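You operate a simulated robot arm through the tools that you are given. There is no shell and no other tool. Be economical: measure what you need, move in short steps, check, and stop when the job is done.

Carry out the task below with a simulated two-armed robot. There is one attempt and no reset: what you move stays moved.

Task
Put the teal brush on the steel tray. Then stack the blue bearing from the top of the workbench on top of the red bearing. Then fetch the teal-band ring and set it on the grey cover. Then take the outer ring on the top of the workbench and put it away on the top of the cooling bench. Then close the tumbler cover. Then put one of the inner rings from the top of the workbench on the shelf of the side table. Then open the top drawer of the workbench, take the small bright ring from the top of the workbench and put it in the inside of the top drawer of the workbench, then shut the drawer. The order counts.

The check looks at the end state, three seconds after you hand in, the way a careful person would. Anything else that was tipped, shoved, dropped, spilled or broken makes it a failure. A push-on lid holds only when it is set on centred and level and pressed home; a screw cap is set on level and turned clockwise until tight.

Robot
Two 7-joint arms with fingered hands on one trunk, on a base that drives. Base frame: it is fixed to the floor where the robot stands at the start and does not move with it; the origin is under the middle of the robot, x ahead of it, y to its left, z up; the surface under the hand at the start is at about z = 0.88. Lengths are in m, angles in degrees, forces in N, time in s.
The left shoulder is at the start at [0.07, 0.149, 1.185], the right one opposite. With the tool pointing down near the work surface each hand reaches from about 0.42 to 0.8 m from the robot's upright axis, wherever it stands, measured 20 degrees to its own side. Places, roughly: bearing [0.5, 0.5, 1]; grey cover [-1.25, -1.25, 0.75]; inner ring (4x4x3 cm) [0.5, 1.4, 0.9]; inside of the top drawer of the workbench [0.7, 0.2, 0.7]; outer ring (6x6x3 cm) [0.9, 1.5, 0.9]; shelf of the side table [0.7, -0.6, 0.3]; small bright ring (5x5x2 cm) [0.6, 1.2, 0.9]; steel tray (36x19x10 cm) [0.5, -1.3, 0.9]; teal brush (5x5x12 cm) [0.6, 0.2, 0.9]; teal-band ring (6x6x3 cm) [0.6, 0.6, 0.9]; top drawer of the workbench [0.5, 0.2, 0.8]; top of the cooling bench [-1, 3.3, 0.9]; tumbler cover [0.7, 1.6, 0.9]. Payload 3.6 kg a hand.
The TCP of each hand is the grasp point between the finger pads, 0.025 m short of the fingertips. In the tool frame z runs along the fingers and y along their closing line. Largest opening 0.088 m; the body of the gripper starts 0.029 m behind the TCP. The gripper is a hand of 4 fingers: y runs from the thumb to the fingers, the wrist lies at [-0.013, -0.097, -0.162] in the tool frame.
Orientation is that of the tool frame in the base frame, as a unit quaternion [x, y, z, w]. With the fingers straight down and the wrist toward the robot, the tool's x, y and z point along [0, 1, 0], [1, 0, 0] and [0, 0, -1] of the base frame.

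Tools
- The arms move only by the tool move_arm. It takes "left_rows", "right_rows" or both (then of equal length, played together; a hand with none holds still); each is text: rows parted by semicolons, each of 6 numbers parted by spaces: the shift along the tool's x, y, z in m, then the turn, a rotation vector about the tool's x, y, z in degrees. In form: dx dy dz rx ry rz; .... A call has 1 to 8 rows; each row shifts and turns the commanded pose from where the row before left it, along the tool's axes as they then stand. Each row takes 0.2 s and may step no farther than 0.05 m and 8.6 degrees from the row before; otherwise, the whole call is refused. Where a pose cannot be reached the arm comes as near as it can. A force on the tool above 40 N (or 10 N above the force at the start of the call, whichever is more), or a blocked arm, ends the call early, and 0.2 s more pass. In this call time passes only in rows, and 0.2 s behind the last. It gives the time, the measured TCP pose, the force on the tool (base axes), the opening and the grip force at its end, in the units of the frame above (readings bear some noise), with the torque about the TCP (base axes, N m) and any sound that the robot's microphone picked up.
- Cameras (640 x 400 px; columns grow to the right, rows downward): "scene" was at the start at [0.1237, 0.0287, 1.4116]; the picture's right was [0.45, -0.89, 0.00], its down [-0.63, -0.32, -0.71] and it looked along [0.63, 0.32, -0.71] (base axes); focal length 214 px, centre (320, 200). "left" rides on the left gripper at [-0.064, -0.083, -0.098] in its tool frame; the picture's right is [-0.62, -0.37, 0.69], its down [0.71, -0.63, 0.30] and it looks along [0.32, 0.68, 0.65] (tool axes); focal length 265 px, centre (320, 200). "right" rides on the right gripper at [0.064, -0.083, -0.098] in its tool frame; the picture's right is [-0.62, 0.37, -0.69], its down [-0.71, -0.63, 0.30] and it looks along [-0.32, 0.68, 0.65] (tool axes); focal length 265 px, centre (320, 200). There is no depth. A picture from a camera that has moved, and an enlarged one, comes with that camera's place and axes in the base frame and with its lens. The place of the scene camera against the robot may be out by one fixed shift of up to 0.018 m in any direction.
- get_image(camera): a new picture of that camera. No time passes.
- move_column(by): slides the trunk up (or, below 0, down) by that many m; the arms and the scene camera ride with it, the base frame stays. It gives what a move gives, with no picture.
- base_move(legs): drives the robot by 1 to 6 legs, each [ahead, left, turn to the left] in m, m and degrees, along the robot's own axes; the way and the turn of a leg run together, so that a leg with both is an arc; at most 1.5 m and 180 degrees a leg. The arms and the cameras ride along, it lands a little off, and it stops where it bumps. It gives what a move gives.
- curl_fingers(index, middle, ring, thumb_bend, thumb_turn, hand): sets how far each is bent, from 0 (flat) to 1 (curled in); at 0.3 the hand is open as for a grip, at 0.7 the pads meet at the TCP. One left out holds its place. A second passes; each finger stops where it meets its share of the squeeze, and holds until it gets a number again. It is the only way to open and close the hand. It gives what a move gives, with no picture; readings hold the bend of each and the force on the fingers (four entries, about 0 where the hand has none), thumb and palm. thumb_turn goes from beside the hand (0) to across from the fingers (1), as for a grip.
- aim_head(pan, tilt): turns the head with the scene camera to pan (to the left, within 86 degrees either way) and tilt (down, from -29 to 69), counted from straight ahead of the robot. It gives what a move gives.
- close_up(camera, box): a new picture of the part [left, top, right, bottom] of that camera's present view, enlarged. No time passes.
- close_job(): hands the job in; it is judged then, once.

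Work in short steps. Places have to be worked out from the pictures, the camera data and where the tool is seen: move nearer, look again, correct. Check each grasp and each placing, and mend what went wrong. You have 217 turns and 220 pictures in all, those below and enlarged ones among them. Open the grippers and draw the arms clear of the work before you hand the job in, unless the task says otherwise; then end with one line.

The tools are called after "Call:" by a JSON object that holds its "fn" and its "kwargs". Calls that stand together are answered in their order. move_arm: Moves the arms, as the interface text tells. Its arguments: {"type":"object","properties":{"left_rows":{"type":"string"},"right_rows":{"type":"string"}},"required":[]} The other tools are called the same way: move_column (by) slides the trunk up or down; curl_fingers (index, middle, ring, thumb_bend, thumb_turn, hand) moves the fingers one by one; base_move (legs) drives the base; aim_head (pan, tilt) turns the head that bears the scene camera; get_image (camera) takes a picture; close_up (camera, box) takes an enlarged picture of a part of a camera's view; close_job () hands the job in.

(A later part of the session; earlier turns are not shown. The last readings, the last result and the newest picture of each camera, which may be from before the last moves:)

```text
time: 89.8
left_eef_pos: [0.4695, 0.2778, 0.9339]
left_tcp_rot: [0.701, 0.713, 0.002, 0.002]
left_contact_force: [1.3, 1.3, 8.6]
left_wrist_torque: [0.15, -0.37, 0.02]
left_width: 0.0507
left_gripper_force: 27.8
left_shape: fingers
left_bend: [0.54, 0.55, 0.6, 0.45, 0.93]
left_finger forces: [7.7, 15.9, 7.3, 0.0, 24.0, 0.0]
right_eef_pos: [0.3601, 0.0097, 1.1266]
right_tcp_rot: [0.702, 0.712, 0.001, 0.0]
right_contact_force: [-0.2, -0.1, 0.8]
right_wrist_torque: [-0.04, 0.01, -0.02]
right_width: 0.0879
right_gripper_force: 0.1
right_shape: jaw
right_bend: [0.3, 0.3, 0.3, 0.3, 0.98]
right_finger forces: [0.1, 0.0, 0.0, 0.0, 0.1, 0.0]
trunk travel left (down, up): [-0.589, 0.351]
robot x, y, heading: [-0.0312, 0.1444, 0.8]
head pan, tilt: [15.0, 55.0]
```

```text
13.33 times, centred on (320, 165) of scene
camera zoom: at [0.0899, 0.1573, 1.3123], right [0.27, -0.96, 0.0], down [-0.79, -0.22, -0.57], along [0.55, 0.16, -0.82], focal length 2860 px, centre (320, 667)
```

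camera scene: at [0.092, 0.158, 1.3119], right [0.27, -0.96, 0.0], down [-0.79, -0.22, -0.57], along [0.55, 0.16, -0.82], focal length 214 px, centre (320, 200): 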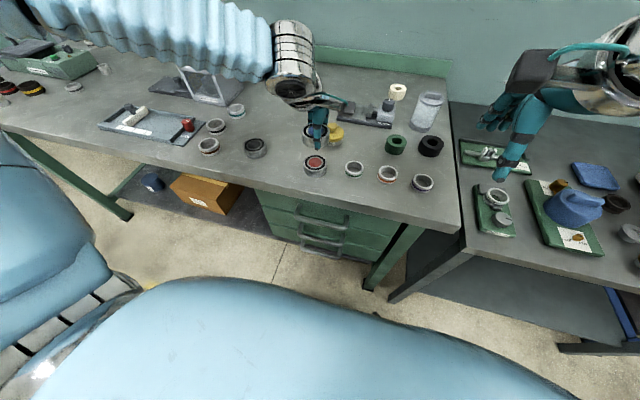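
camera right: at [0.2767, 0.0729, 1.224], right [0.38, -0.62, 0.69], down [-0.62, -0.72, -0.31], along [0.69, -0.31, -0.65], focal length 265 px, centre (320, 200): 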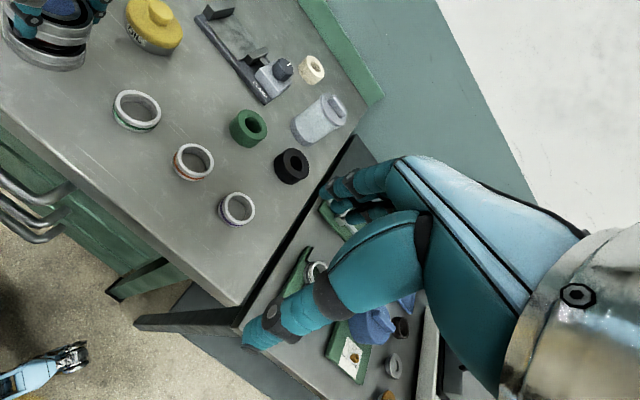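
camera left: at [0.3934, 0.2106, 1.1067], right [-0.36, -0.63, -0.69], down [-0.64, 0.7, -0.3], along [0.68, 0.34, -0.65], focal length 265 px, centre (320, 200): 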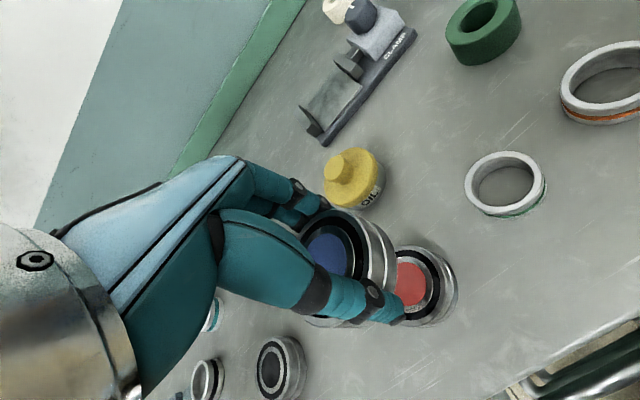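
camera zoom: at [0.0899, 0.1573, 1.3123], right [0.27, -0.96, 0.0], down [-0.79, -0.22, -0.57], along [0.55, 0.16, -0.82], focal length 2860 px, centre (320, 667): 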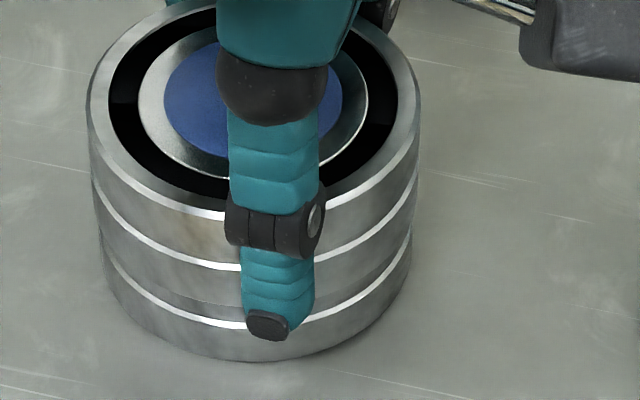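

The blue's lower rim overhangs the red toward the robot by about 8 mm. I lift 4 mm, shift forward 8 mm, and set down again.

Call:
{"fn": "move_arm", "kwargs": {"left_rows": "0 0 -0.006 0 0 0;0.001 0.004 0 0 0 0;0.001 0.004 0 0 0 0;0 0 0.001 0 0 0;0 0 0.001 0 0 0"}}

Call:
{"fn": "close_up", "kwargs": {"camera": "scene", "box": [304, 150, 336, 180]}}

```text
time: 91.0
left_eef_pos: [0.4761, 0.2819, 0.936]
left_tcp_rot: [0.701, 0.713, 0.0, 0.001]
left_contact_force: [0.5, -0.2, -3.4]
left_wrist_torque: [-0.02, -0.04, 0.0]
left_width: 0.0507
left_gripper_force: 23.1
left_shape: fingers
left_bend: [0.54, 0.55, 0.6, 0.45, 0.93]
left_finger forces: [7.8, 7.5, 7.1, 0.0, 23.1, 0.0]
right_eef_pos: [0.3609, 0.0093, 1.1263]
right_tcp_rot: [0.703, 0.712, 0.001, 0.0]
right_contact_force: [0.4, 0.2, 0.0]
right_wrist_torque: [-0.01, 0.04, -0.04]
right_width: 0.0883
right_gripper_force: 0.1
right_shape: jaw
right_bend: [0.3, 0.3, 0.3, 0.3, 0.98]
right_finger forces: [0.0, 0.0, 0.0, 0.1, 0.0, 0.0]
trunk travel left (down, up): [-0.589, 0.351]
robot x, y, heading: [-0.0266, 0.1454, 0.7]
head pan, tilt: [15.0, 55.0]
```

```text
13.33 times, centred on (320, 165) of scene
camera zoom: at [0.0911, 0.1574, 1.312], right [0.27, -0.96, 0.0], down [-0.79, -0.22, -0.57], along [0.55, 0.16, -0.82], focal length 2860 px, centre (320, 667)
```

zoom: 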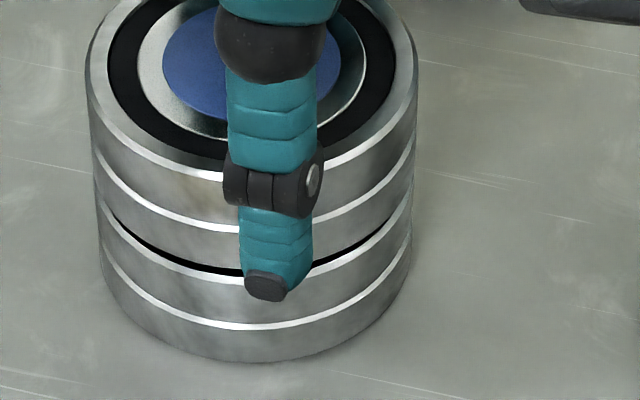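

Now only a thin even gap shows. I lower the last millimetres.

Call:
{"fn": "move_arm", "kwargs": {"left_rows": "0 0 0.001 0 0 0;0 0 0.001 0 0 0;0 0 0.001 0 0 0"}}

Call:
{"fn": "close_up", "kwargs": {"camera": "scene", "box": [304, 150, 336, 180]}}

```text
time: 91.8
left_eef_pos: [0.4755, 0.2791, 0.9339]
left_tcp_rot: [0.7, 0.714, 0.0, 0.0]
left_contact_force: [-1.2, 1.0, 3.0]
left_wrist_torque: [0.07, -0.13, -0.01]
left_width: 0.0508
left_gripper_force: 23.7
left_shape: fingers
left_bend: [0.54, 0.55, 0.6, 0.45, 0.93]
left_finger forces: [8.0, 7.8, 7.7, 0.1, 23.8, 0.0]
right_eef_pos: [0.3602, 0.0089, 1.1256]
right_tcp_rot: [0.702, 0.712, 0.001, 0.0]
right_contact_force: [0.2, -0.6, -0.2]
right_wrist_torque: [-0.01, 0.02, 0.01]
right_width: 0.0879
right_gripper_force: 0.1
right_shape: jaw
right_bend: [0.3, 0.3, 0.3, 0.3, 0.98]
right_finger forces: [0.0, 0.0, 0.0, 0.1, 0.0, 0.1]
trunk travel left (down, up): [-0.589, 0.351]
robot x, y, heading: [-0.0274, 0.1454, 0.8]
head pan, tilt: [15.0, 55.0]
```

```text
13.33 times, centred on (320, 165) of scene
camera zoom: at [0.0905, 0.1574, 1.3122], right [0.27, -0.96, 0.0], down [-0.79, -0.22, -0.57], along [0.55, 0.16, -0.82], focal length 2860 px, centre (320, 667)
```

zoom: 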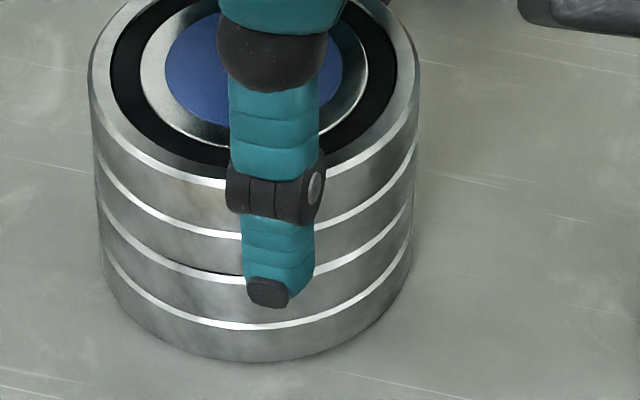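

Seated and aligned. I open the hand.

Call:
{"fn": "curl_fingers", "kwargs": {"hand": "left", "index": 0.3, "middle": 0.3, "ring": 0.3, "thumb_bend": 0.3}}

Call:
{"fn": "close_up", "kwargs": {"camera": "scene", "box": [304, 150, 336, 180]}}

Call:
{"fn": "get_image", "kwargs": {"camera": "left"}}

```text
time: 92.8
left_eef_pos: [0.4771, 0.2798, 0.9333]
left_tcp_rot: [0.701, 0.713, 0.001, 0.001]
left_contact_force: [-0.2, 0.6, 0.0]
left_wrist_torque: [0.01, -0.03, 0.0]
left_width: 0.0845
left_gripper_force: 0.2
left_shape: fingers
left_bend: [0.3, 0.3, 0.3, 0.3, 0.97]
left_finger forces: [0.1, 0.1, 0.0, 0.0, 0.1, 0.0]
right_eef_pos: [0.3603, 0.0069, 1.1268]
right_tcp_rot: [0.702, 0.712, 0.001, 0.0]
right_contact_force: [-0.5, -1.0, -0.5]
right_wrist_torque: [-0.03, -0.01, -0.01]
right_width: 0.0878
right_gripper_force: 0.0
right_shape: jaw
right_bend: [0.3, 0.3, 0.3, 0.3, 0.98]
right_finger forces: [0.0, 0.0, 0.1, 0.1, 0.0, 0.0]
trunk travel left (down, up): [-0.589, 0.351]
robot x, y, heading: [-0.0315, 0.1488, 0.8]
head pan, tilt: [15.0, 55.0]
```

```text
13.33 times, centred on (320, 165) of scene
camera zoom: at [0.091, 0.1574, 1.312], right [0.27, -0.96, 0.0], down [-0.79, -0.22, -0.57], along [0.55, 0.16, -0.82], focal length 2860 px, centre (320, 667)
```

zoom: 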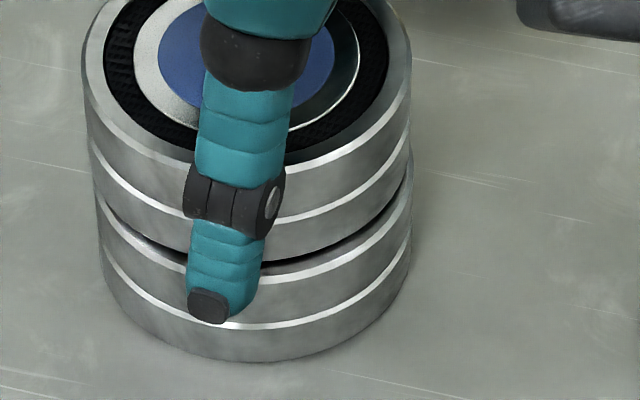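

```text
156 pictures are left
camera left: at [0.3946, 0.2133, 1.0311], right [-0.36, -0.63, -0.69], down [-0.64, 0.7, -0.3], along [0.68, 0.34, -0.65], focal length 265 px, centre (320, 200)
```

left: 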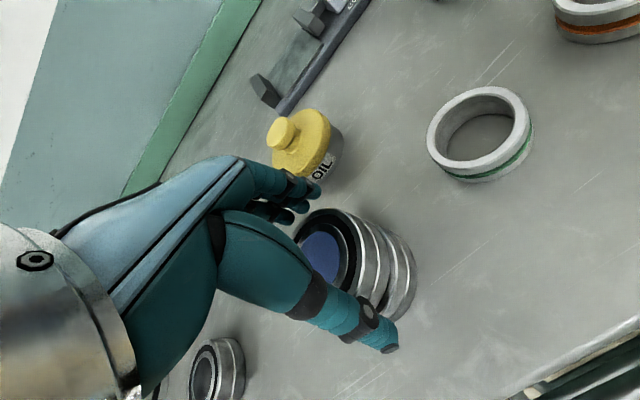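

Released; the blue bearing shifted only a few mm. I lift the hand straight up and inspect.

Call:
{"fn": "move_arm", "kwargs": {"left_rows": "0 0 -0.02 0 0 0;0 0 -0.04 0 0 0;0 0 -0.05 0 0 0;0 0 -0.05 0 0 0"}}

Call:
{"fn": "close_up", "kwargs": {"camera": "scene", "box": [290, 130, 346, 180]}}

Call:
{"fn": "get_image", "kwargs": {"camera": "left"}}

```text
time: 93.8
left_eef_pos: [0.4742, 0.2789, 1.0921]
left_tcp_rot: [0.701, 0.713, 0.0, 0.001]
left_contact_force: [0.1, -0.2, -0.5]
left_wrist_torque: [0.01, 0.05, 0.0]
left_width: 0.0842
left_gripper_force: 0.0
left_shape: fingers
left_bend: [0.3, 0.3, 0.3, 0.3, 0.97]
left_finger forces: [0.0, 0.0, 0.1, 0.0, 0.0, 0.0]
right_eef_pos: [0.36, 0.0073, 1.1279]
right_tcp_rot: [0.702, 0.712, 0.001, 0.0]
right_contact_force: [0.0, -0.8, 0.8]
right_wrist_torque: [0.01, -0.04, -0.03]
right_width: 0.088
right_gripper_force: 0.0
right_shape: jaw
right_bend: [0.3, 0.3, 0.3, 0.3, 0.98]
right_finger forces: [0.0, 0.0, 0.1, 0.0, 0.0, 0.0]
trunk travel left (down, up): [-0.589, 0.351]
robot x, y, heading: [-0.0281, 0.1474, 0.8]
head pan, tilt: [15.0, 55.0]
```

```text
8.00 times, centred on (318, 155) of scene
camera zoom: at [0.0899, 0.1569, 1.3121], right [0.27, -0.96, 0.0], down [-0.79, -0.22, -0.57], along [0.55, 0.16, -0.82], focal length 1716 px, centre (336, 560)
```

zoom: 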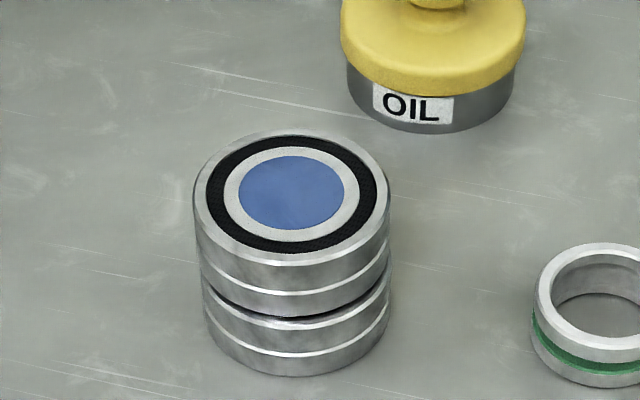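

```text
154 pictures are left
camera left: at [0.3929, 0.2125, 1.191], right [-0.36, -0.63, -0.69], down [-0.64, 0.7, -0.3], along [0.68, 0.34, -0.65], focal length 265 px, centre (320, 200)
```

left: 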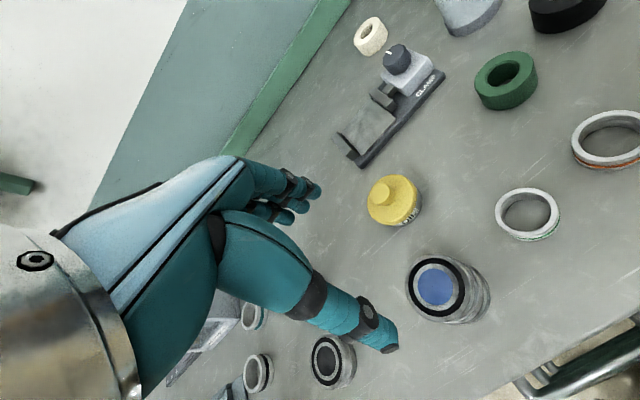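

The stack is good. Next the teal-band ring, near [0.62, 0.59]. I drive 0.3 left and look.

Call:
{"fn": "base_move", "kwargs": {"legs": [[0, 0.3, -0.8]]}}

Call:
{"fn": "aim_head", "kwargs": {"pan": 20, "tilt": 45}}

Call:
{"fn": "get_image", "kwargs": {"camera": "scene"}}

Call:
{"fn": "get_image", "kwargs": {"camera": "left"}}

```text
time: 98.3
left_eef_pos: [0.4759, 0.5765, 1.0925]
left_tcp_rot: [0.705, 0.709, 0.0, 0.001]
left_contact_force: [0.6, -0.4, -0.6]
left_wrist_torque: [0.02, 0.04, -0.01]
left_width: 0.0845
left_gripper_force: 0.0
left_shape: fingers
left_bend: [0.3, 0.3, 0.3, 0.3, 0.97]
left_finger forces: [0.1, 0.0, 0.0, 0.0, 0.0, 0.1]
right_eef_pos: [0.356, 0.3079, 1.1254]
right_tcp_rot: [0.707, 0.707, 0.001, 0.0]
right_contact_force: [-0.5, 0.7, 1.0]
right_wrist_torque: [-0.01, -0.01, 0.02]
right_width: 0.0878
right_gripper_force: 0.0
right_shape: jaw
right_bend: [0.3, 0.3, 0.3, 0.3, 0.98]
right_finger forces: [0.0, 0.0, 0.0, 0.0, 0.0, 0.0]
trunk travel left (down, up): [-0.589, 0.351]
robot x, y, heading: [-0.0311, 0.4509, 0.1]
head pan, tilt: [15.0, 55.0]
```

```text
time: 99.0
left_eef_pos: [0.4762, 0.576, 1.0918]
left_tcp_rot: [0.706, 0.708, 0.0, 0.0]
left_contact_force: [0.9, -0.8, 0.3]
left_wrist_torque: [0.0, 0.01, -0.02]
left_width: 0.0848
left_gripper_force: 0.1
left_shape: fingers
left_bend: [0.3, 0.3, 0.3, 0.3, 0.97]
left_finger forces: [0.0, 0.0, 0.1, 0.1, 0.0, 0.1]
right_eef_pos: [0.3571, 0.3056, 1.1251]
right_tcp_rot: [0.707, 0.707, 0.001, 0.0]
right_contact_force: [0.5, 0.2, 0.3]
right_wrist_torque: [0.01, 0.03, 0.01]
right_width: 0.0877
right_gripper_force: 0.1
right_shape: jaw
right_bend: [0.3, 0.3, 0.3, 0.3, 0.98]
right_finger forces: [0.0, 0.1, 0.1, 0.1, 0.0, 0.0]
trunk travel left (down, up): [-0.589, 0.351]
robot x, y, heading: [-0.0317, 0.4479, 0.1]
head pan, tilt: [20.0, 45.0]
```

```text
153 pictures are left
camera scene: at [0.0962, 0.4686, 1.3254], right [0.34, -0.94, 0.0], down [-0.67, -0.24, -0.71], along [0.66, 0.24, -0.71], focal length 214 px, centre (320, 200)
```

scene: 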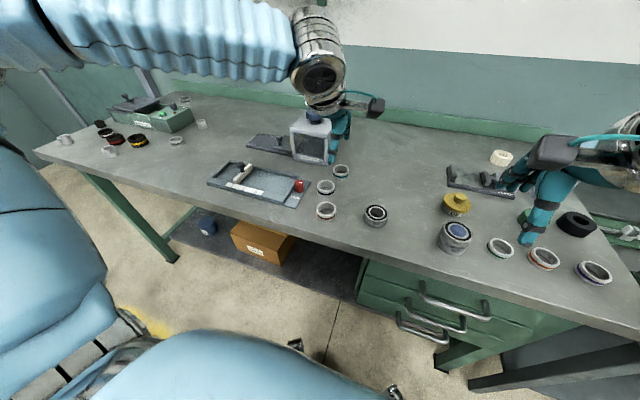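

```text
152 pictures are left
camera left: at [0.3933, 0.5092, 1.1901], right [-0.37, -0.62, -0.69], down [-0.63, 0.71, -0.3], along [0.68, 0.33, -0.65], focal length 265 px, centre (320, 200)
```

left: 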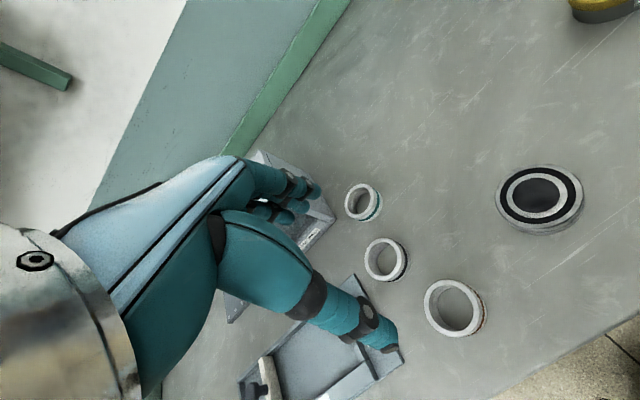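

Teal-band ring at about [0.622, 0.597], with the glass box corner and a black-band ring near by. I hover above it to measure.

Call:
{"fn": "move_arm", "kwargs": {"left_rows": "0.005 0.037 0 0 0 0;0.005 0.037 0 0 0 0;0.005 0.037 0 0 0 0;0.005 0.036 0 0 0 0;0 0 0.04 0 0 0;0 0 0.04 0 0 0"}}

Call:
{"fn": "get_image", "kwargs": {"camera": "left"}}

Call:
{"fn": "close_up", "kwargs": {"camera": "scene", "box": [270, 100, 400, 230]}}

```text
time: 100.4
left_eef_pos: [0.6228, 0.5966, 1.0136]
left_tcp_rot: [0.705, 0.709, 0.0, 0.001]
left_contact_force: [0.5, -0.4, 0.0]
left_wrist_torque: [0.01, 0.0, 0.02]
left_width: 0.0847
left_gripper_force: 0.1
left_shape: fingers
left_bend: [0.3, 0.3, 0.3, 0.3, 0.97]
left_finger forces: [0.1, 0.0, 0.0, 0.1, 0.0, 0.1]
right_eef_pos: [0.356, 0.306, 1.1258]
right_tcp_rot: [0.708, 0.707, 0.001, -0.001]
right_contact_force: [-0.4, 0.1, 0.0]
right_wrist_torque: [-0.02, 0.02, -0.01]
right_width: 0.0878
right_gripper_force: 0.0
right_shape: jaw
right_bend: [0.3, 0.3, 0.3, 0.3, 0.98]
right_finger forces: [0.1, 0.0, 0.1, 0.1, 0.0, 0.0]
trunk travel left (down, up): [-0.589, 0.351]
robot x, y, heading: [-0.0305, 0.447, -0.0]
head pan, tilt: [20.0, 45.0]
```

```text
151 pictures are left
camera left: at [0.5393, 0.5311, 1.1111], right [-0.36, -0.62, -0.69], down [-0.63, 0.71, -0.31], along [0.68, 0.33, -0.65], focal length 265 px, centre (320, 200)
```

left: 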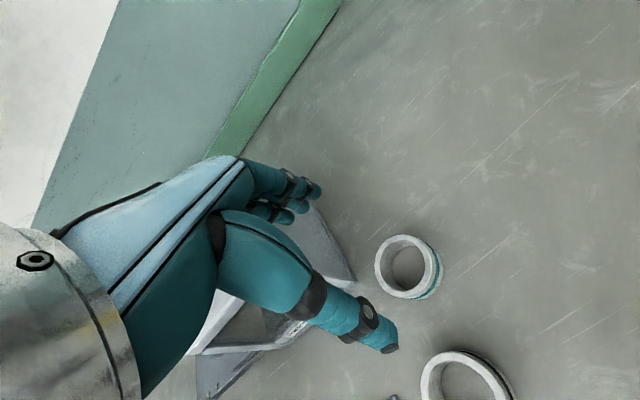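

```text
3.08 times, centred on (335, 165) of scene
camera zoom: at [0.0957, 0.4693, 1.3255], right [0.34, -0.94, 0.0], down [-0.66, -0.24, -0.71], along [0.66, 0.24, -0.71], focal length 660 px, centre (274, 308)
```

zoom: 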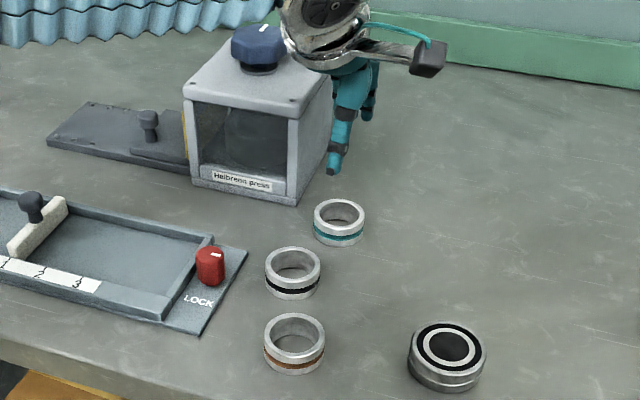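

Ring centre about [0.626, 0.598]. I narrow the hand slightly and descend around it.

Call:
{"fn": "curl_fingers", "kwargs": {"hand": "left", "index": 0.34, "middle": 0.34, "ring": 0.34, "thumb_bend": 0.34}}

Call:
{"fn": "move_arm", "kwargs": {"left_rows": "0 0.005 0.03 0 0 0;0 0 0.03 0 0 0"}}

Call:
{"fn": "get_image", "kwargs": {"camera": "left"}}

Call:
{"fn": "close_up", "kwargs": {"camera": "scene", "box": [290, 110, 370, 200]}}

```text
time: 101.4
left_eef_pos: [0.6208, 0.5977, 1.0132]
left_tcp_rot: [0.706, 0.708, 0.001, 0.0]
left_contact_force: [-1.0, 0.2, -0.5]
left_wrist_torque: [0.0, 0.03, -0.02]
left_width: 0.0768
left_gripper_force: 0.1
left_shape: fingers
left_bend: [0.34, 0.34, 0.34, 0.34, 0.97]
left_finger forces: [0.0, 0.0, 0.0, 0.0, 0.0, 0.0]
right_eef_pos: [0.3554, 0.3068, 1.1262]
right_tcp_rot: [0.707, 0.707, 0.001, 0.001]
right_contact_force: [0.3, 0.0, -0.2]
right_wrist_torque: [-0.03, 0.0, 0.0]
right_width: 0.088
right_gripper_force: 0.1
right_shape: jaw
right_bend: [0.3, 0.3, 0.3, 0.3, 0.98]
right_finger forces: [0.0, 0.0, 0.0, 0.1, 0.1, 0.0]
trunk travel left (down, up): [-0.589, 0.351]
robot x, y, heading: [-0.0295, 0.4494, -0.0]
head pan, tilt: [20.0, 45.0]
```

```text
time: 102.0
left_eef_pos: [0.622, 0.5988, 0.9542]
left_tcp_rot: [0.706, 0.708, 0.001, 0.001]
left_contact_force: [-0.2, -1.0, 0.0]
left_wrist_torque: [0.02, -0.03, 0.0]
left_width: 0.077
left_gripper_force: 0.0
left_shape: fingers
left_bend: [0.34, 0.34, 0.34, 0.34, 0.97]
left_finger forces: [0.0, 0.0, 0.0, 0.1, 0.1, 0.0]
left hand out of reach, approached as far as the arm can: row 2
right_eef_pos: [0.3559, 0.3061, 1.1272]
right_tcp_rot: [0.707, 0.707, 0.001, 0.0]
right_contact_force: [1.0, 0.5, -0.6]
right_wrist_torque: [-0.02, -0.01, -0.03]
right_width: 0.0876
right_gripper_force: 0.0
right_shape: jaw
right_bend: [0.3, 0.3, 0.3, 0.3, 0.98]
right_finger forces: [0.0, 0.0, 0.0, 0.1, 0.0, 0.1]
trunk travel left (down, up): [-0.589, 0.351]
robot x, y, heading: [-0.0296, 0.447, -0.1]
head pan, tilt: [20.0, 45.0]
```

```text
149 pictures are left
camera left: at [0.5398, 0.5338, 1.0524], right [-0.36, -0.62, -0.69], down [-0.63, 0.71, -0.31], along [0.68, 0.33, -0.65], focal length 265 px, centre (320, 200)
```

left: 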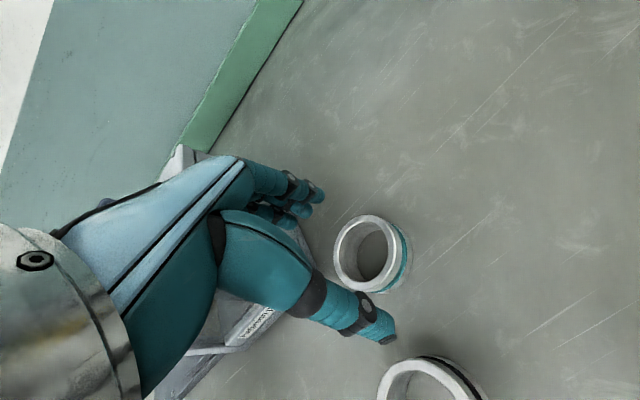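

```text
4.44 times, centred on (330, 155) of scene
camera zoom: at [0.0952, 0.4695, 1.3255], right [0.34, -0.94, 0.0], down [-0.66, -0.24, -0.71], along [0.66, 0.24, -0.71], focal length 953 px, centre (276, 400)
```

zoom: 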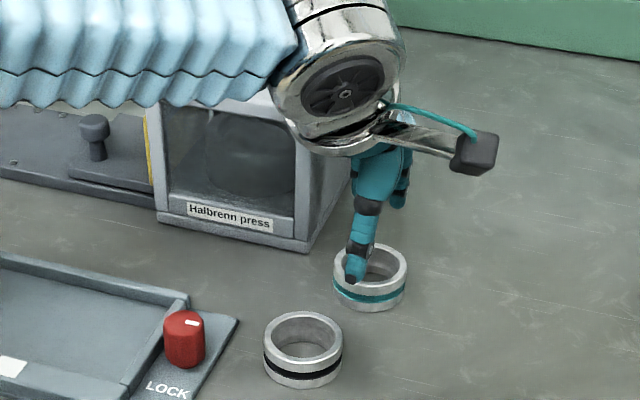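

Reach limit again; I raise the hand a little and drive 4 cm forward.

Call:
{"fn": "move_arm", "kwargs": {"left_rows": "0 -0.02 -0.03 0 0 0;0 -0.02 0 0 0 0"}}

Call:
{"fn": "base_move", "kwargs": {"legs": [[0.045, 0, 0]]}}

Call:
{"fn": "get_image", "kwargs": {"camera": "left"}}

```text
time: 102.6
left_eef_pos: [0.5829, 0.5998, 0.9851]
left_tcp_rot: [0.705, 0.709, -0.001, 0.002]
left_contact_force: [-0.5, -0.5, 0.2]
left_wrist_torque: [0.04, 0.02, 0.01]
left_width: 0.0768
left_gripper_force: 0.1
left_shape: fingers
left_bend: [0.34, 0.34, 0.34, 0.34, 0.97]
left_finger forces: [0.0, 0.0, 0.0, 0.1, 0.1, 0.1]
right_eef_pos: [0.3555, 0.3067, 1.1265]
right_tcp_rot: [0.707, 0.707, 0.002, 0.0]
right_contact_force: [-0.4, -0.2, 0.0]
right_wrist_torque: [-0.01, -0.01, -0.01]
right_width: 0.0879
right_gripper_force: 0.0
right_shape: jaw
right_bend: [0.3, 0.3, 0.3, 0.3, 0.98]
right_finger forces: [0.0, 0.0, 0.1, 0.0, 0.0, 0.0]
trunk travel left (down, up): [-0.589, 0.351]
robot x, y, heading: [-0.0313, 0.4501, 0.2]
head pan, tilt: [20.0, 45.0]
```

```text
time: 103.8
left_eef_pos: [0.628, 0.6004, 0.9827]
left_tcp_rot: [0.706, 0.708, 0.0, 0.0]
left_contact_force: [0.4, -0.8, -0.6]
left_wrist_torque: [0.0, 0.03, -0.02]
left_width: 0.0769
left_gripper_force: 0.1
left_shape: fingers
left_bend: [0.34, 0.34, 0.34, 0.34, 0.97]
left_finger forces: [0.1, 0.0, 0.1, 0.0, 0.1, 0.0]
right_eef_pos: [0.4021, 0.3062, 1.125]
right_tcp_rot: [0.707, 0.707, 0.001, 0.001]
right_contact_force: [-0.8, -0.9, 0.2]
right_wrist_torque: [0.01, -0.01, 0.02]
right_width: 0.0878
right_gripper_force: 0.1
right_shape: jaw
right_bend: [0.3, 0.3, 0.3, 0.3, 0.98]
right_finger forces: [0.0, 0.0, 0.1, 0.0, 0.0, 0.0]
trunk travel left (down, up): [-0.589, 0.351]
robot x, y, heading: [0.0158, 0.4465, 0.0]
head pan, tilt: [20.0, 45.0]
```

```text
147 pictures are left
camera left: at [0.545, 0.5339, 1.0816], right [-0.37, -0.62, -0.69], down [-0.63, 0.71, -0.3], along [0.68, 0.33, -0.65], focal length 265 px, centre (320, 200)
```

left: 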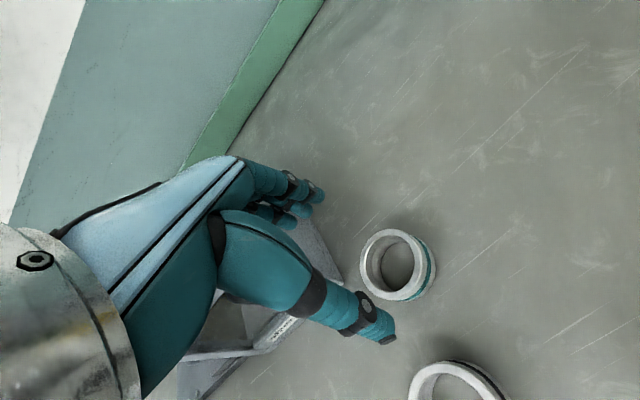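

The hand now sits directly over the ring at [0.628, 0.599]. I descend to grasp height.

Call:
{"fn": "move_arm", "kwargs": {"left_rows": "0 0 0.03 0 0 0;0 0 0.03 0 0 0;0 0 0.013 0 0 0"}}

Call:
{"fn": "get_image", "kwargs": {"camera": "left"}}

Call:
{"fn": "close_up", "kwargs": {"camera": "scene", "box": [280, 110, 380, 210]}}

```text
time: 104.7
left_eef_pos: [0.6281, 0.5996, 0.9103]
left_tcp_rot: [0.705, 0.709, 0.0, 0.001]
left_contact_force: [0.8, -0.5, 0.3]
left_wrist_torque: [0.0, 0.0, -0.02]
left_width: 0.077
left_gripper_force: 0.2
left_shape: fingers
left_bend: [0.34, 0.34, 0.34, 0.34, 0.97]
left_finger forces: [0.0, 0.1, 0.1, 0.0, 0.1, 0.1]
right_eef_pos: [0.3998, 0.3064, 1.1262]
right_tcp_rot: [0.707, 0.707, 0.001, 0.0]
right_contact_force: [-0.7, 0.9, 0.2]
right_wrist_torque: [-0.01, 0.01, 0.01]
right_width: 0.088
right_gripper_force: 0.1
right_shape: jaw
right_bend: [0.3, 0.3, 0.3, 0.3, 0.98]
right_finger forces: [0.1, 0.0, 0.0, 0.0, 0.0, 0.0]
trunk travel left (down, up): [-0.589, 0.351]
robot x, y, heading: [0.0159, 0.4515, 0.0]
head pan, tilt: [20.0, 45.0]
```

```text
146 pictures are left
camera left: at [0.544, 0.5341, 1.0085], right [-0.36, -0.62, -0.69], down [-0.63, 0.71, -0.31], along [0.68, 0.33, -0.65], focal length 265 px, centre (320, 200)
```

left: 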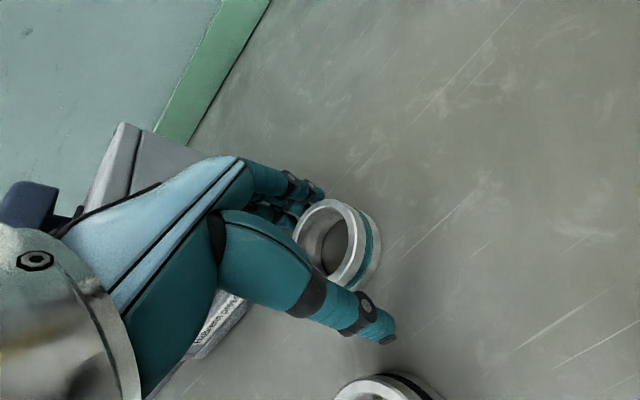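

```text
4.00 times, centred on (330, 160) of scene
camera zoom: at [0.143, 0.4695, 1.3256], right [0.34, -0.94, 0.0], down [-0.66, -0.24, -0.71], along [0.67, 0.24, -0.71], focal length 858 px, centre (280, 360)
```

zoom: 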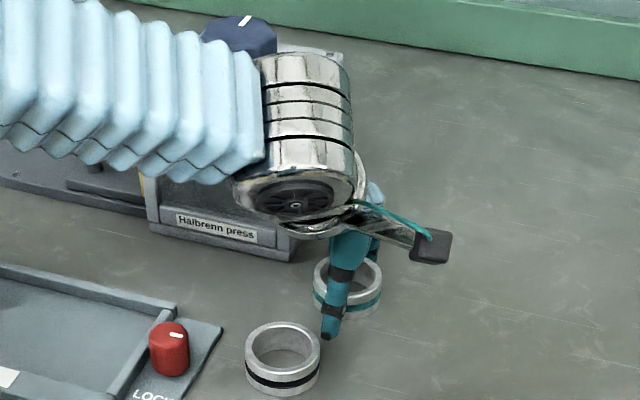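

The ring is between fingers and thumb, clear of its neighbours. I close.

Call:
{"fn": "curl_fingers", "kwargs": {"hand": "left", "index": 0.7, "middle": 0.7, "ring": 0.7, "thumb_bend": 0.7}}

Call:
{"fn": "move_arm", "kwargs": {"left_rows": "0 0 -0.02 0 0 0;0 0 -0.04 0 0 0;0 0 -0.05 0 0 0;0 0 -0.05 0 0 0;0 0 -0.05 0 0 0"}}

Call:
{"fn": "get_image", "kwargs": {"camera": "left"}}

Call:
{"fn": "close_up", "kwargs": {"camera": "scene", "box": [260, 60, 420, 220]}}

```text
time: 105.7
left_eef_pos: [0.6277, 0.5985, 0.9101]
left_tcp_rot: [0.706, 0.709, 0.0, -0.001]
left_contact_force: [0.1, -1.4, 2.4]
left_wrist_torque: [0.03, -0.08, -0.01]
left_width: 0.044
left_gripper_force: 21.4
left_shape: fingers
left_bend: [0.55, 0.59, 0.66, 0.49, 0.94]
left_finger forces: [8.3, 11.2, 2.3, 0.0, 20.3, 0.1]
right_eef_pos: [0.4012, 0.3049, 1.1267]
right_tcp_rot: [0.706, 0.708, 0.002, -0.001]
right_contact_force: [0.4, -0.1, 0.3]
right_wrist_torque: [0.01, 0.01, 0.01]
right_width: 0.088
right_gripper_force: 0.0
right_shape: jaw
right_bend: [0.3, 0.3, 0.3, 0.3, 0.98]
right_finger forces: [0.0, 0.0, 0.0, 0.1, 0.0, 0.0]
trunk travel left (down, up): [-0.589, 0.351]
robot x, y, heading: [0.0183, 0.4484, 0.2]
head pan, tilt: [20.0, 45.0]
```

```text
time: 106.8
left_eef_pos: [0.6269, 0.5994, 1.1199]
left_tcp_rot: [0.706, 0.709, 0.0, 0.0]
left_contact_force: [0.2, -0.1, -1.4]
left_wrist_torque: [-0.02, -0.05, 0.01]
left_width: 0.0439
left_gripper_force: 19.1
left_shape: fingers
left_bend: [0.55, 0.59, 0.66, 0.49, 0.94]
left_finger forces: [8.3, 8.1, 2.3, 0.0, 19.3, 0.0]
right_eef_pos: [0.3999, 0.3069, 1.1258]
right_tcp_rot: [0.707, 0.707, 0.001, 0.0]
right_contact_force: [0.6, -0.1, -0.1]
right_wrist_torque: [-0.01, 0.04, -0.02]
right_width: 0.0878
right_gripper_force: 0.0
right_shape: jaw
right_bend: [0.3, 0.3, 0.3, 0.3, 0.98]
right_finger forces: [0.0, 0.0, 0.0, 0.1, 0.1, 0.0]
trunk travel left (down, up): [-0.589, 0.351]
robot x, y, heading: [0.0168, 0.4507, 0.3]
head pan, tilt: [20.0, 45.0]
```

```text
144 pictures are left
camera left: at [0.5437, 0.5339, 1.2189], right [-0.37, -0.62, -0.69], down [-0.63, 0.71, -0.3], along [0.68, 0.33, -0.65], focal length 265 px, centre (320, 200)
```

left: 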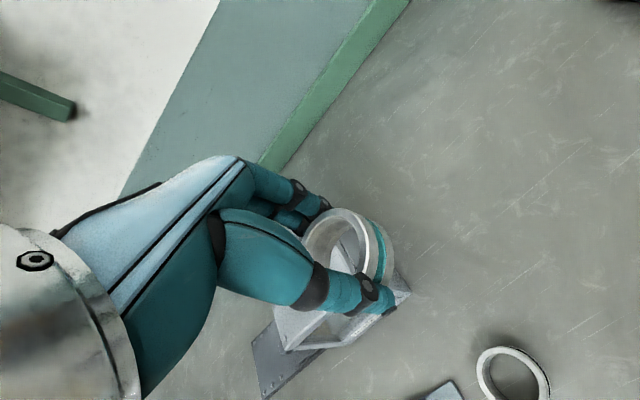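

```text
2.50 times, centred on (340, 140) of scene
camera zoom: at [0.1434, 0.4691, 1.3255], right [0.34, -0.94, 0.0], down [-0.66, -0.24, -0.71], along [0.66, 0.24, -0.71], focal length 536 px, centre (270, 350)
```

zoom: 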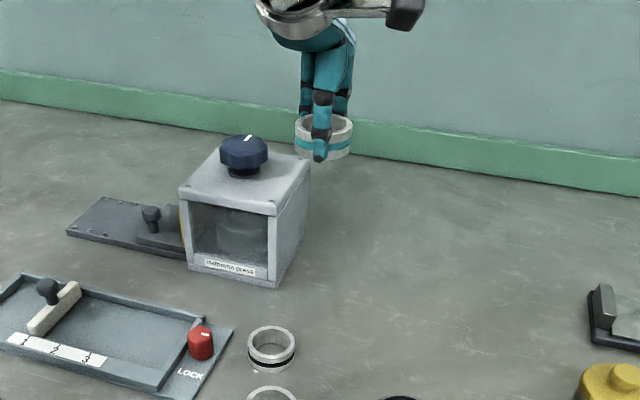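

The ring is held level. I back away, turn right 90°, and look toward the grey cover.

Call:
{"fn": "base_move", "kwargs": {"legs": [[-0.35, 0, 0], [0, 0, -90]]}}

Call:
{"fn": "aim_head", "kwargs": {"pan": -30, "tilt": 25}}

Call:
{"fn": "get_image", "kwargs": {"camera": "scene"}}

```text
time: 121.9
left_eef_pos: [-0.1832, -0.1604, 1.1196]
left_tcp_rot: [1.0, 0.003, 0.0, 0.0]
left_contact_force: [-0.4, -0.3, -1.2]
left_wrist_torque: [-0.01, -0.01, 0.02]
left_width: 0.0433
left_gripper_force: 19.0
left_shape: fingers
left_bend: [0.56, 0.6, 0.67, 0.49, 0.94]
left_finger forces: [8.3, 7.9, 3.0, 0.0, 18.5, 0.1]
right_eef_pos: [-0.4773, 0.0643, 1.1258]
right_tcp_rot: [1.0, 0.001, 0.001, -0.001]
right_contact_force: [-0.1, -0.3, -0.3]
right_wrist_torque: [0.02, 0.02, 0.01]
right_width: 0.0877
right_gripper_force: 0.0
right_shape: jaw
right_bend: [0.3, 0.3, 0.3, 0.3, 0.98]
right_finger forces: [0.0, 0.0, 0.0, 0.1, 0.0, 0.0]
trunk travel left (down, up): [-0.589, 0.351]
robot x, y, heading: [-0.338, 0.4478, -89.9]
head pan, tilt: [20.0, 45.0]
```

```text
time: 123.1
left_eef_pos: [-0.1833, -0.1607, 1.1188]
left_tcp_rot: [1.0, 0.003, 0.0, -0.001]
left_contact_force: [0.8, -0.4, -0.9]
left_wrist_torque: [-0.04, 0.0, -0.01]
left_width: 0.0435
left_gripper_force: 19.1
left_shape: fingers
left_bend: [0.56, 0.6, 0.67, 0.49, 0.94]
left_finger forces: [8.3, 7.7, 2.9, 0.1, 18.5, 0.0]
right_eef_pos: [-0.4779, 0.064, 1.1256]
right_tcp_rot: [1.0, 0.001, 0.001, 0.0]
right_contact_force: [0.3, -0.2, 0.2]
right_wrist_torque: [0.04, 0.02, 0.01]
right_width: 0.0881
right_gripper_force: 0.0
right_shape: jaw
right_bend: [0.3, 0.3, 0.3, 0.3, 0.98]
right_finger forces: [0.0, 0.0, 0.0, 0.0, 0.0, 0.1]
trunk travel left (down, up): [-0.589, 0.351]
robot x, y, heading: [-0.3372, 0.4487, -89.8]
head pan, tilt: [-30.0, 25.0]
```

```text
142 pictures are left
camera scene: at [-0.3808, 0.3102, 1.3559], right [-0.87, 0.5, 0.0], down [0.21, 0.37, -0.91], along [-0.45, -0.79, -0.42], focal length 214 px, centre (320, 200)
```

scene: 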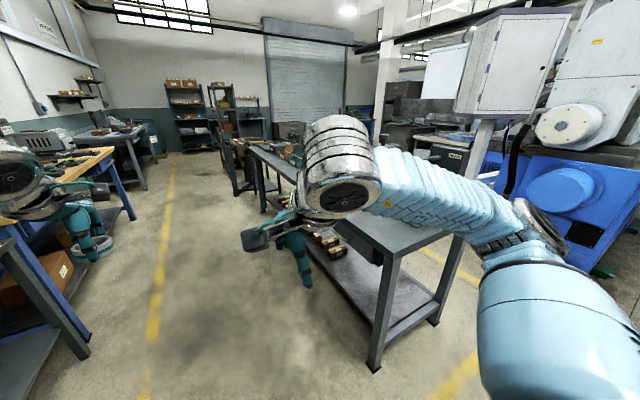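

The bench with the grey cover is ahead on the right. I drive 1.5 m along the aisle and turn right to face it.

Call:
{"fn": "base_move", "kwargs": {"legs": [[1.45, 0, 0], [0, 0, -90]]}}

Call:
{"fn": "aim_head", "kwargs": {"pan": 10, "tilt": 40}}

Call:
{"fn": "get_image", "kwargs": {"camera": "scene"}}

Call:
{"fn": "get_image", "kwargs": {"camera": "left"}}

```text
time: 151.5
left_eef_pos: [-0.9479, -1.1367, 1.1193]
left_tcp_rot: [-0.705, 0.71, -0.001, 0.0]
left_contact_force: [0.8, -0.2, -1.8]
left_wrist_torque: [0.0, 0.0, 0.03]
left_width: 0.0428
left_gripper_force: 18.2
left_shape: fingers
left_bend: [0.56, 0.6, 0.67, 0.49, 0.94]
left_finger forces: [8.3, 7.6, 3.0, 0.0, 18.3, 0.0]
right_eef_pos: [-0.7175, -0.8457, 1.1254]
right_tcp_rot: [-0.703, 0.711, 0.0, 0.0]
right_contact_force: [0.0, 0.4, -0.3]
right_wrist_torque: [-0.03, 0.03, -0.03]
right_width: 0.0878
right_gripper_force: 0.1
right_shape: jaw
right_bend: [0.3, 0.3, 0.3, 0.3, 0.98]
right_finger forces: [0.1, 0.1, 0.0, 0.0, 0.1, 0.1]
trunk travel left (down, up): [-0.589, 0.351]
robot x, y, heading: [-0.337, -0.9932, 179.2]
head pan, tilt: [-30.0, 25.0]
```

```text
time: 152.6
left_eef_pos: [-0.9484, -1.1371, 1.1203]
left_tcp_rot: [-0.704, 0.71, 0.0, 0.0]
left_contact_force: [0.0, 0.1, -1.7]
left_wrist_torque: [-0.04, 0.04, 0.03]
left_width: 0.043
left_gripper_force: 18.8
left_shape: fingers
left_bend: [0.56, 0.6, 0.67, 0.49, 0.94]
left_finger forces: [8.3, 7.5, 2.9, 0.0, 18.3, 0.0]
right_eef_pos: [-0.7193, -0.8461, 1.1259]
right_tcp_rot: [-0.703, 0.711, 0.0, 0.0]
right_contact_force: [0.0, 0.1, -0.7]
right_wrist_torque: [0.0, 0.0, -0.02]
right_width: 0.0879
right_gripper_force: 0.0
right_shape: jaw
right_bend: [0.3, 0.3, 0.3, 0.3, 0.98]
right_finger forces: [0.0, 0.0, 0.0, 0.1, 0.0, 0.0]
trunk travel left (down, up): [-0.589, 0.351]
robot x, y, heading: [-0.3345, -0.9947, 179.4]
head pan, tilt: [10.0, 40.0]
```

```text
141 pictures are left
camera scene: at [-0.4696, -1.0145, 1.3327], right [-0.16, 0.99, 0.0], down [0.63, 0.1, -0.77], along [-0.76, -0.12, -0.64], focal length 214 px, centre (320, 200)
```

scene: 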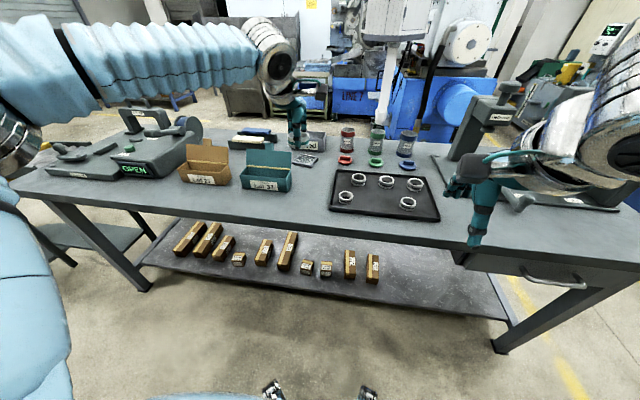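

```text
140 pictures are left
camera left: at [-0.8637, -1.0742, 1.2181], right [0.37, 0.62, -0.69], down [0.63, -0.72, -0.3], along [-0.69, -0.32, -0.65], focal length 265 px, centre (320, 200)
```

left: 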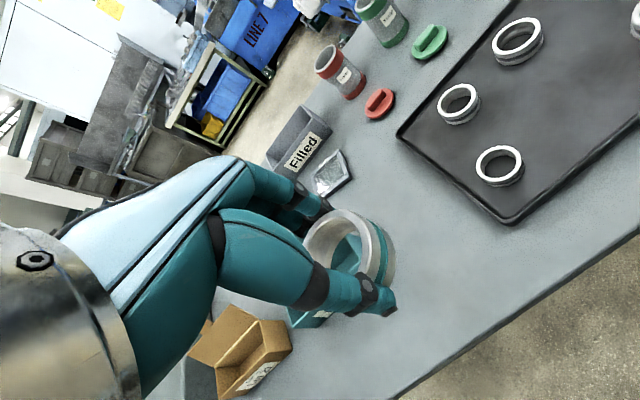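

I zoom in around the expected spot of the grey cover.

Call:
{"fn": "close_up", "kwargs": {"camera": "scene", "box": [210, 100, 430, 230]}}

Call:
{"fn": "close_up", "kwargs": {"camera": "left", "box": [240, 40, 440, 180]}}

```text
2.91 times, centred on (320, 165) of scene
camera zoom: at [-0.4696, -1.0145, 1.3327], right [-0.16, 0.99, 0.0], down [0.63, 0.1, -0.77], along [-0.76, -0.12, -0.64], focal length 624 px, centre (320, 302)
```

zoom: 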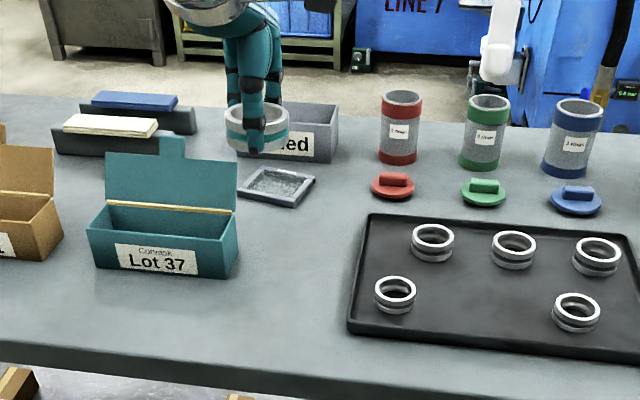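

```text
2.86 times, centred on (340, 110) of left
camera zoom: at [-0.8637, -1.0742, 1.2181], right [0.37, 0.62, -0.69], down [0.63, -0.72, -0.3], along [-0.69, -0.32, -0.65], focal length 758 px, centre (263, 457)
```

zoom: 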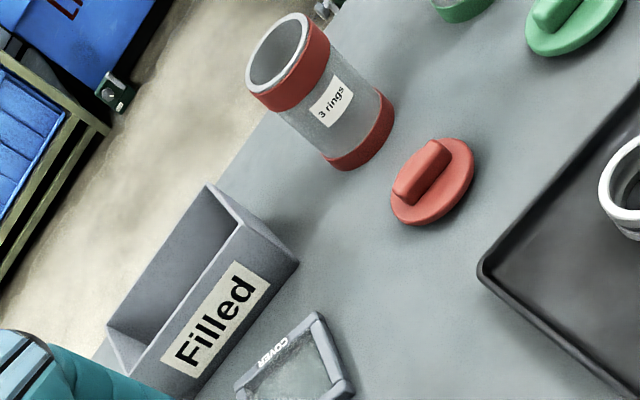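

The "COVER" frame lies at about [-1.22, -1.19], bench top near z 0.88. I drive 0.22 m closer (the space under the bench edge is open) and look again.

Call:
{"fn": "base_move", "kwargs": {"legs": [[0.2, 0, 0.6]]}}

Call:
{"fn": "get_image", "kwargs": {"camera": "left"}}

Call:
{"fn": "get_image", "kwargs": {"camera": "scene"}}

```text
time: 155.8
left_eef_pos: [-1.1441, -1.1431, 1.1206]
left_tcp_rot: [0.708, -0.707, -0.001, 0.001]
left_contact_force: [0.1, 0.5, -1.1]
left_wrist_torque: [0.02, -0.03, 0.02]
left_width: 0.0432
left_gripper_force: 18.7
left_shape: fingers
left_bend: [0.56, 0.6, 0.67, 0.49, 0.94]
left_finger forces: [8.4, 7.6, 2.9, 0.0, 18.3, 0.0]
right_eef_pos: [-0.9179, -0.848, 1.1262]
right_tcp_rot: [-0.706, 0.708, 0.0, -0.001]
right_contact_force: [0.1, 0.2, 0.2]
right_wrist_torque: [-0.01, 0.01, -0.03]
right_width: 0.0878
right_gripper_force: 0.1
right_shape: jaw
right_bend: [0.3, 0.3, 0.3, 0.3, 0.98]
right_finger forces: [0.0, 0.0, 0.0, 0.0, 0.0, 0.0]
trunk travel left (down, up): [-0.589, 0.351]
robot x, y, heading: [-0.538, -0.9929, -179.9]
head pan, tilt: [10.0, 40.0]
```

```text
137 pictures are left
camera left: at [-1.0613, -1.0795, 1.2189], right [0.36, 0.62, -0.69], down [0.63, -0.71, -0.31], along [-0.68, -0.33, -0.65], focal length 265 px, centre (320, 200)
```

left: 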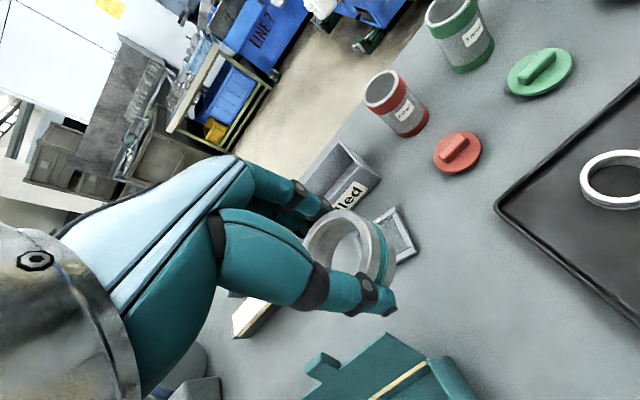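

```text
136 pictures are left
camera scene: at [-0.6704, -1.0158, 1.3329], right [-0.17, 0.98, 0.0], down [0.63, 0.11, -0.77], along [-0.76, -0.13, -0.64], focal length 214 px, centre (320, 200)
```

scene: 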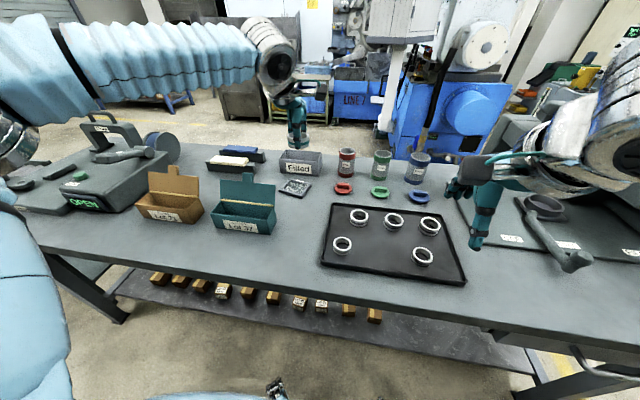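

Cover centre about [-1.24, -1.178]. The bench edge is at x ≈ -0.90, so there is room for 5.5 cm more forward; I drive that.

Call:
{"fn": "base_move", "kwargs": {"legs": [[0.06, 0, 0]]}}

Call:
{"fn": "move_arm", "kwargs": {"left_rows": "0.018 0.02 0 0 0 0;0.018 0.02 0.02 0 0 0;0 0 0.04 0 0 0;0 0 0.03 0 0 0"}}

Call:
{"fn": "get_image", "kwargs": {"camera": "left"}}

Call:
{"fn": "close_up", "kwargs": {"camera": "scene", "box": [220, 90, 380, 220]}}

```text
time: 157.2
left_eef_pos: [-1.2016, -1.1402, 1.1217]
left_tcp_rot: [0.708, -0.706, 0.0, 0.002]
left_contact_force: [-0.6, 0.6, -1.0]
left_wrist_torque: [-0.05, 0.02, -0.01]
left_width: 0.0426
left_gripper_force: 18.5
left_shape: fingers
left_bend: [0.56, 0.6, 0.67, 0.49, 0.94]
left_finger forces: [8.2, 7.6, 2.8, 0.0, 18.3, 0.1]
right_eef_pos: [-0.977, -0.8472, 1.1263]
right_tcp_rot: [-0.706, 0.708, 0.001, -0.002]
right_contact_force: [0.4, 0.0, -0.2]
right_wrist_torque: [-0.02, 0.0, -0.02]
right_width: 0.088
right_gripper_force: 0.0
right_shape: jaw
right_bend: [0.3, 0.3, 0.3, 0.3, 0.98]
right_finger forces: [0.0, 0.1, 0.0, 0.1, 0.0, 0.0]
trunk travel left (down, up): [-0.589, 0.351]
robot x, y, heading: [-0.5997, -0.9909, 179.9]
head pan, tilt: [10.0, 40.0]
```

```text
time: 158.2
left_eef_pos: [-1.2449, -1.1778, 1.0288]
left_tcp_rot: [0.709, -0.706, -0.001, 0.0]
left_contact_force: [-0.5, -0.8, -1.6]
left_wrist_torque: [-0.01, -0.01, -0.01]
left_width: 0.043
left_gripper_force: 18.0
left_shape: fingers
left_bend: [0.56, 0.6, 0.67, 0.49, 0.94]
left_finger forces: [8.2, 7.7, 2.9, 0.0, 18.3, 0.0]
right_eef_pos: [-0.9789, -0.8475, 1.1261]
right_tcp_rot: [0.707, -0.707, 0.0, 0.001]
right_contact_force: [-0.1, -0.9, -0.2]
right_wrist_torque: [-0.02, -0.01, -0.01]
right_width: 0.0882
right_gripper_force: 0.1
right_shape: jaw
right_bend: [0.3, 0.3, 0.3, 0.3, 0.98]
right_finger forces: [0.0, 0.0, 0.0, 0.0, 0.0, 0.1]
trunk travel left (down, up): [-0.589, 0.351]
robot x, y, heading: [-0.5999, -0.9921, 180.1]
head pan, tilt: [10.0, 40.0]
```

```text
135 pictures are left
camera left: at [-1.1611, -1.1148, 1.1266], right [0.37, 0.62, -0.69], down [0.63, -0.71, -0.3], along [-0.68, -0.33, -0.65], focal length 265 px, centre (320, 200)
```

left: 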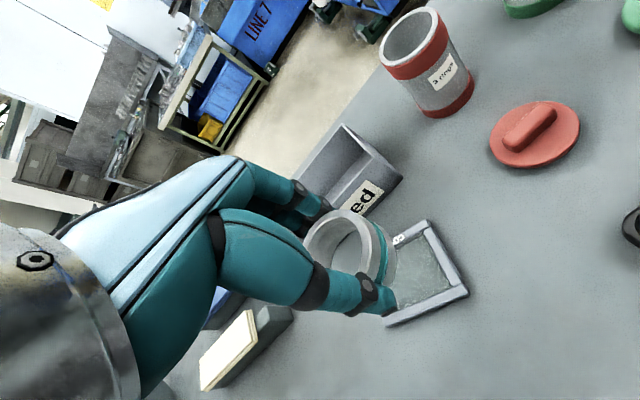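

```text
3.08 times, centred on (300, 155) of scene
camera zoom: at [-0.7347, -1.0147, 1.3326], right [-0.17, 0.98, 0.0], down [0.63, 0.11, -0.77], along [-0.75, -0.13, -0.64], focal length 660 px, centre (382, 338)
```

zoom: 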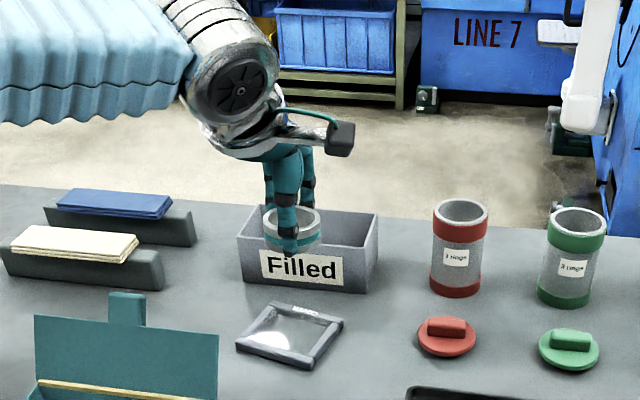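

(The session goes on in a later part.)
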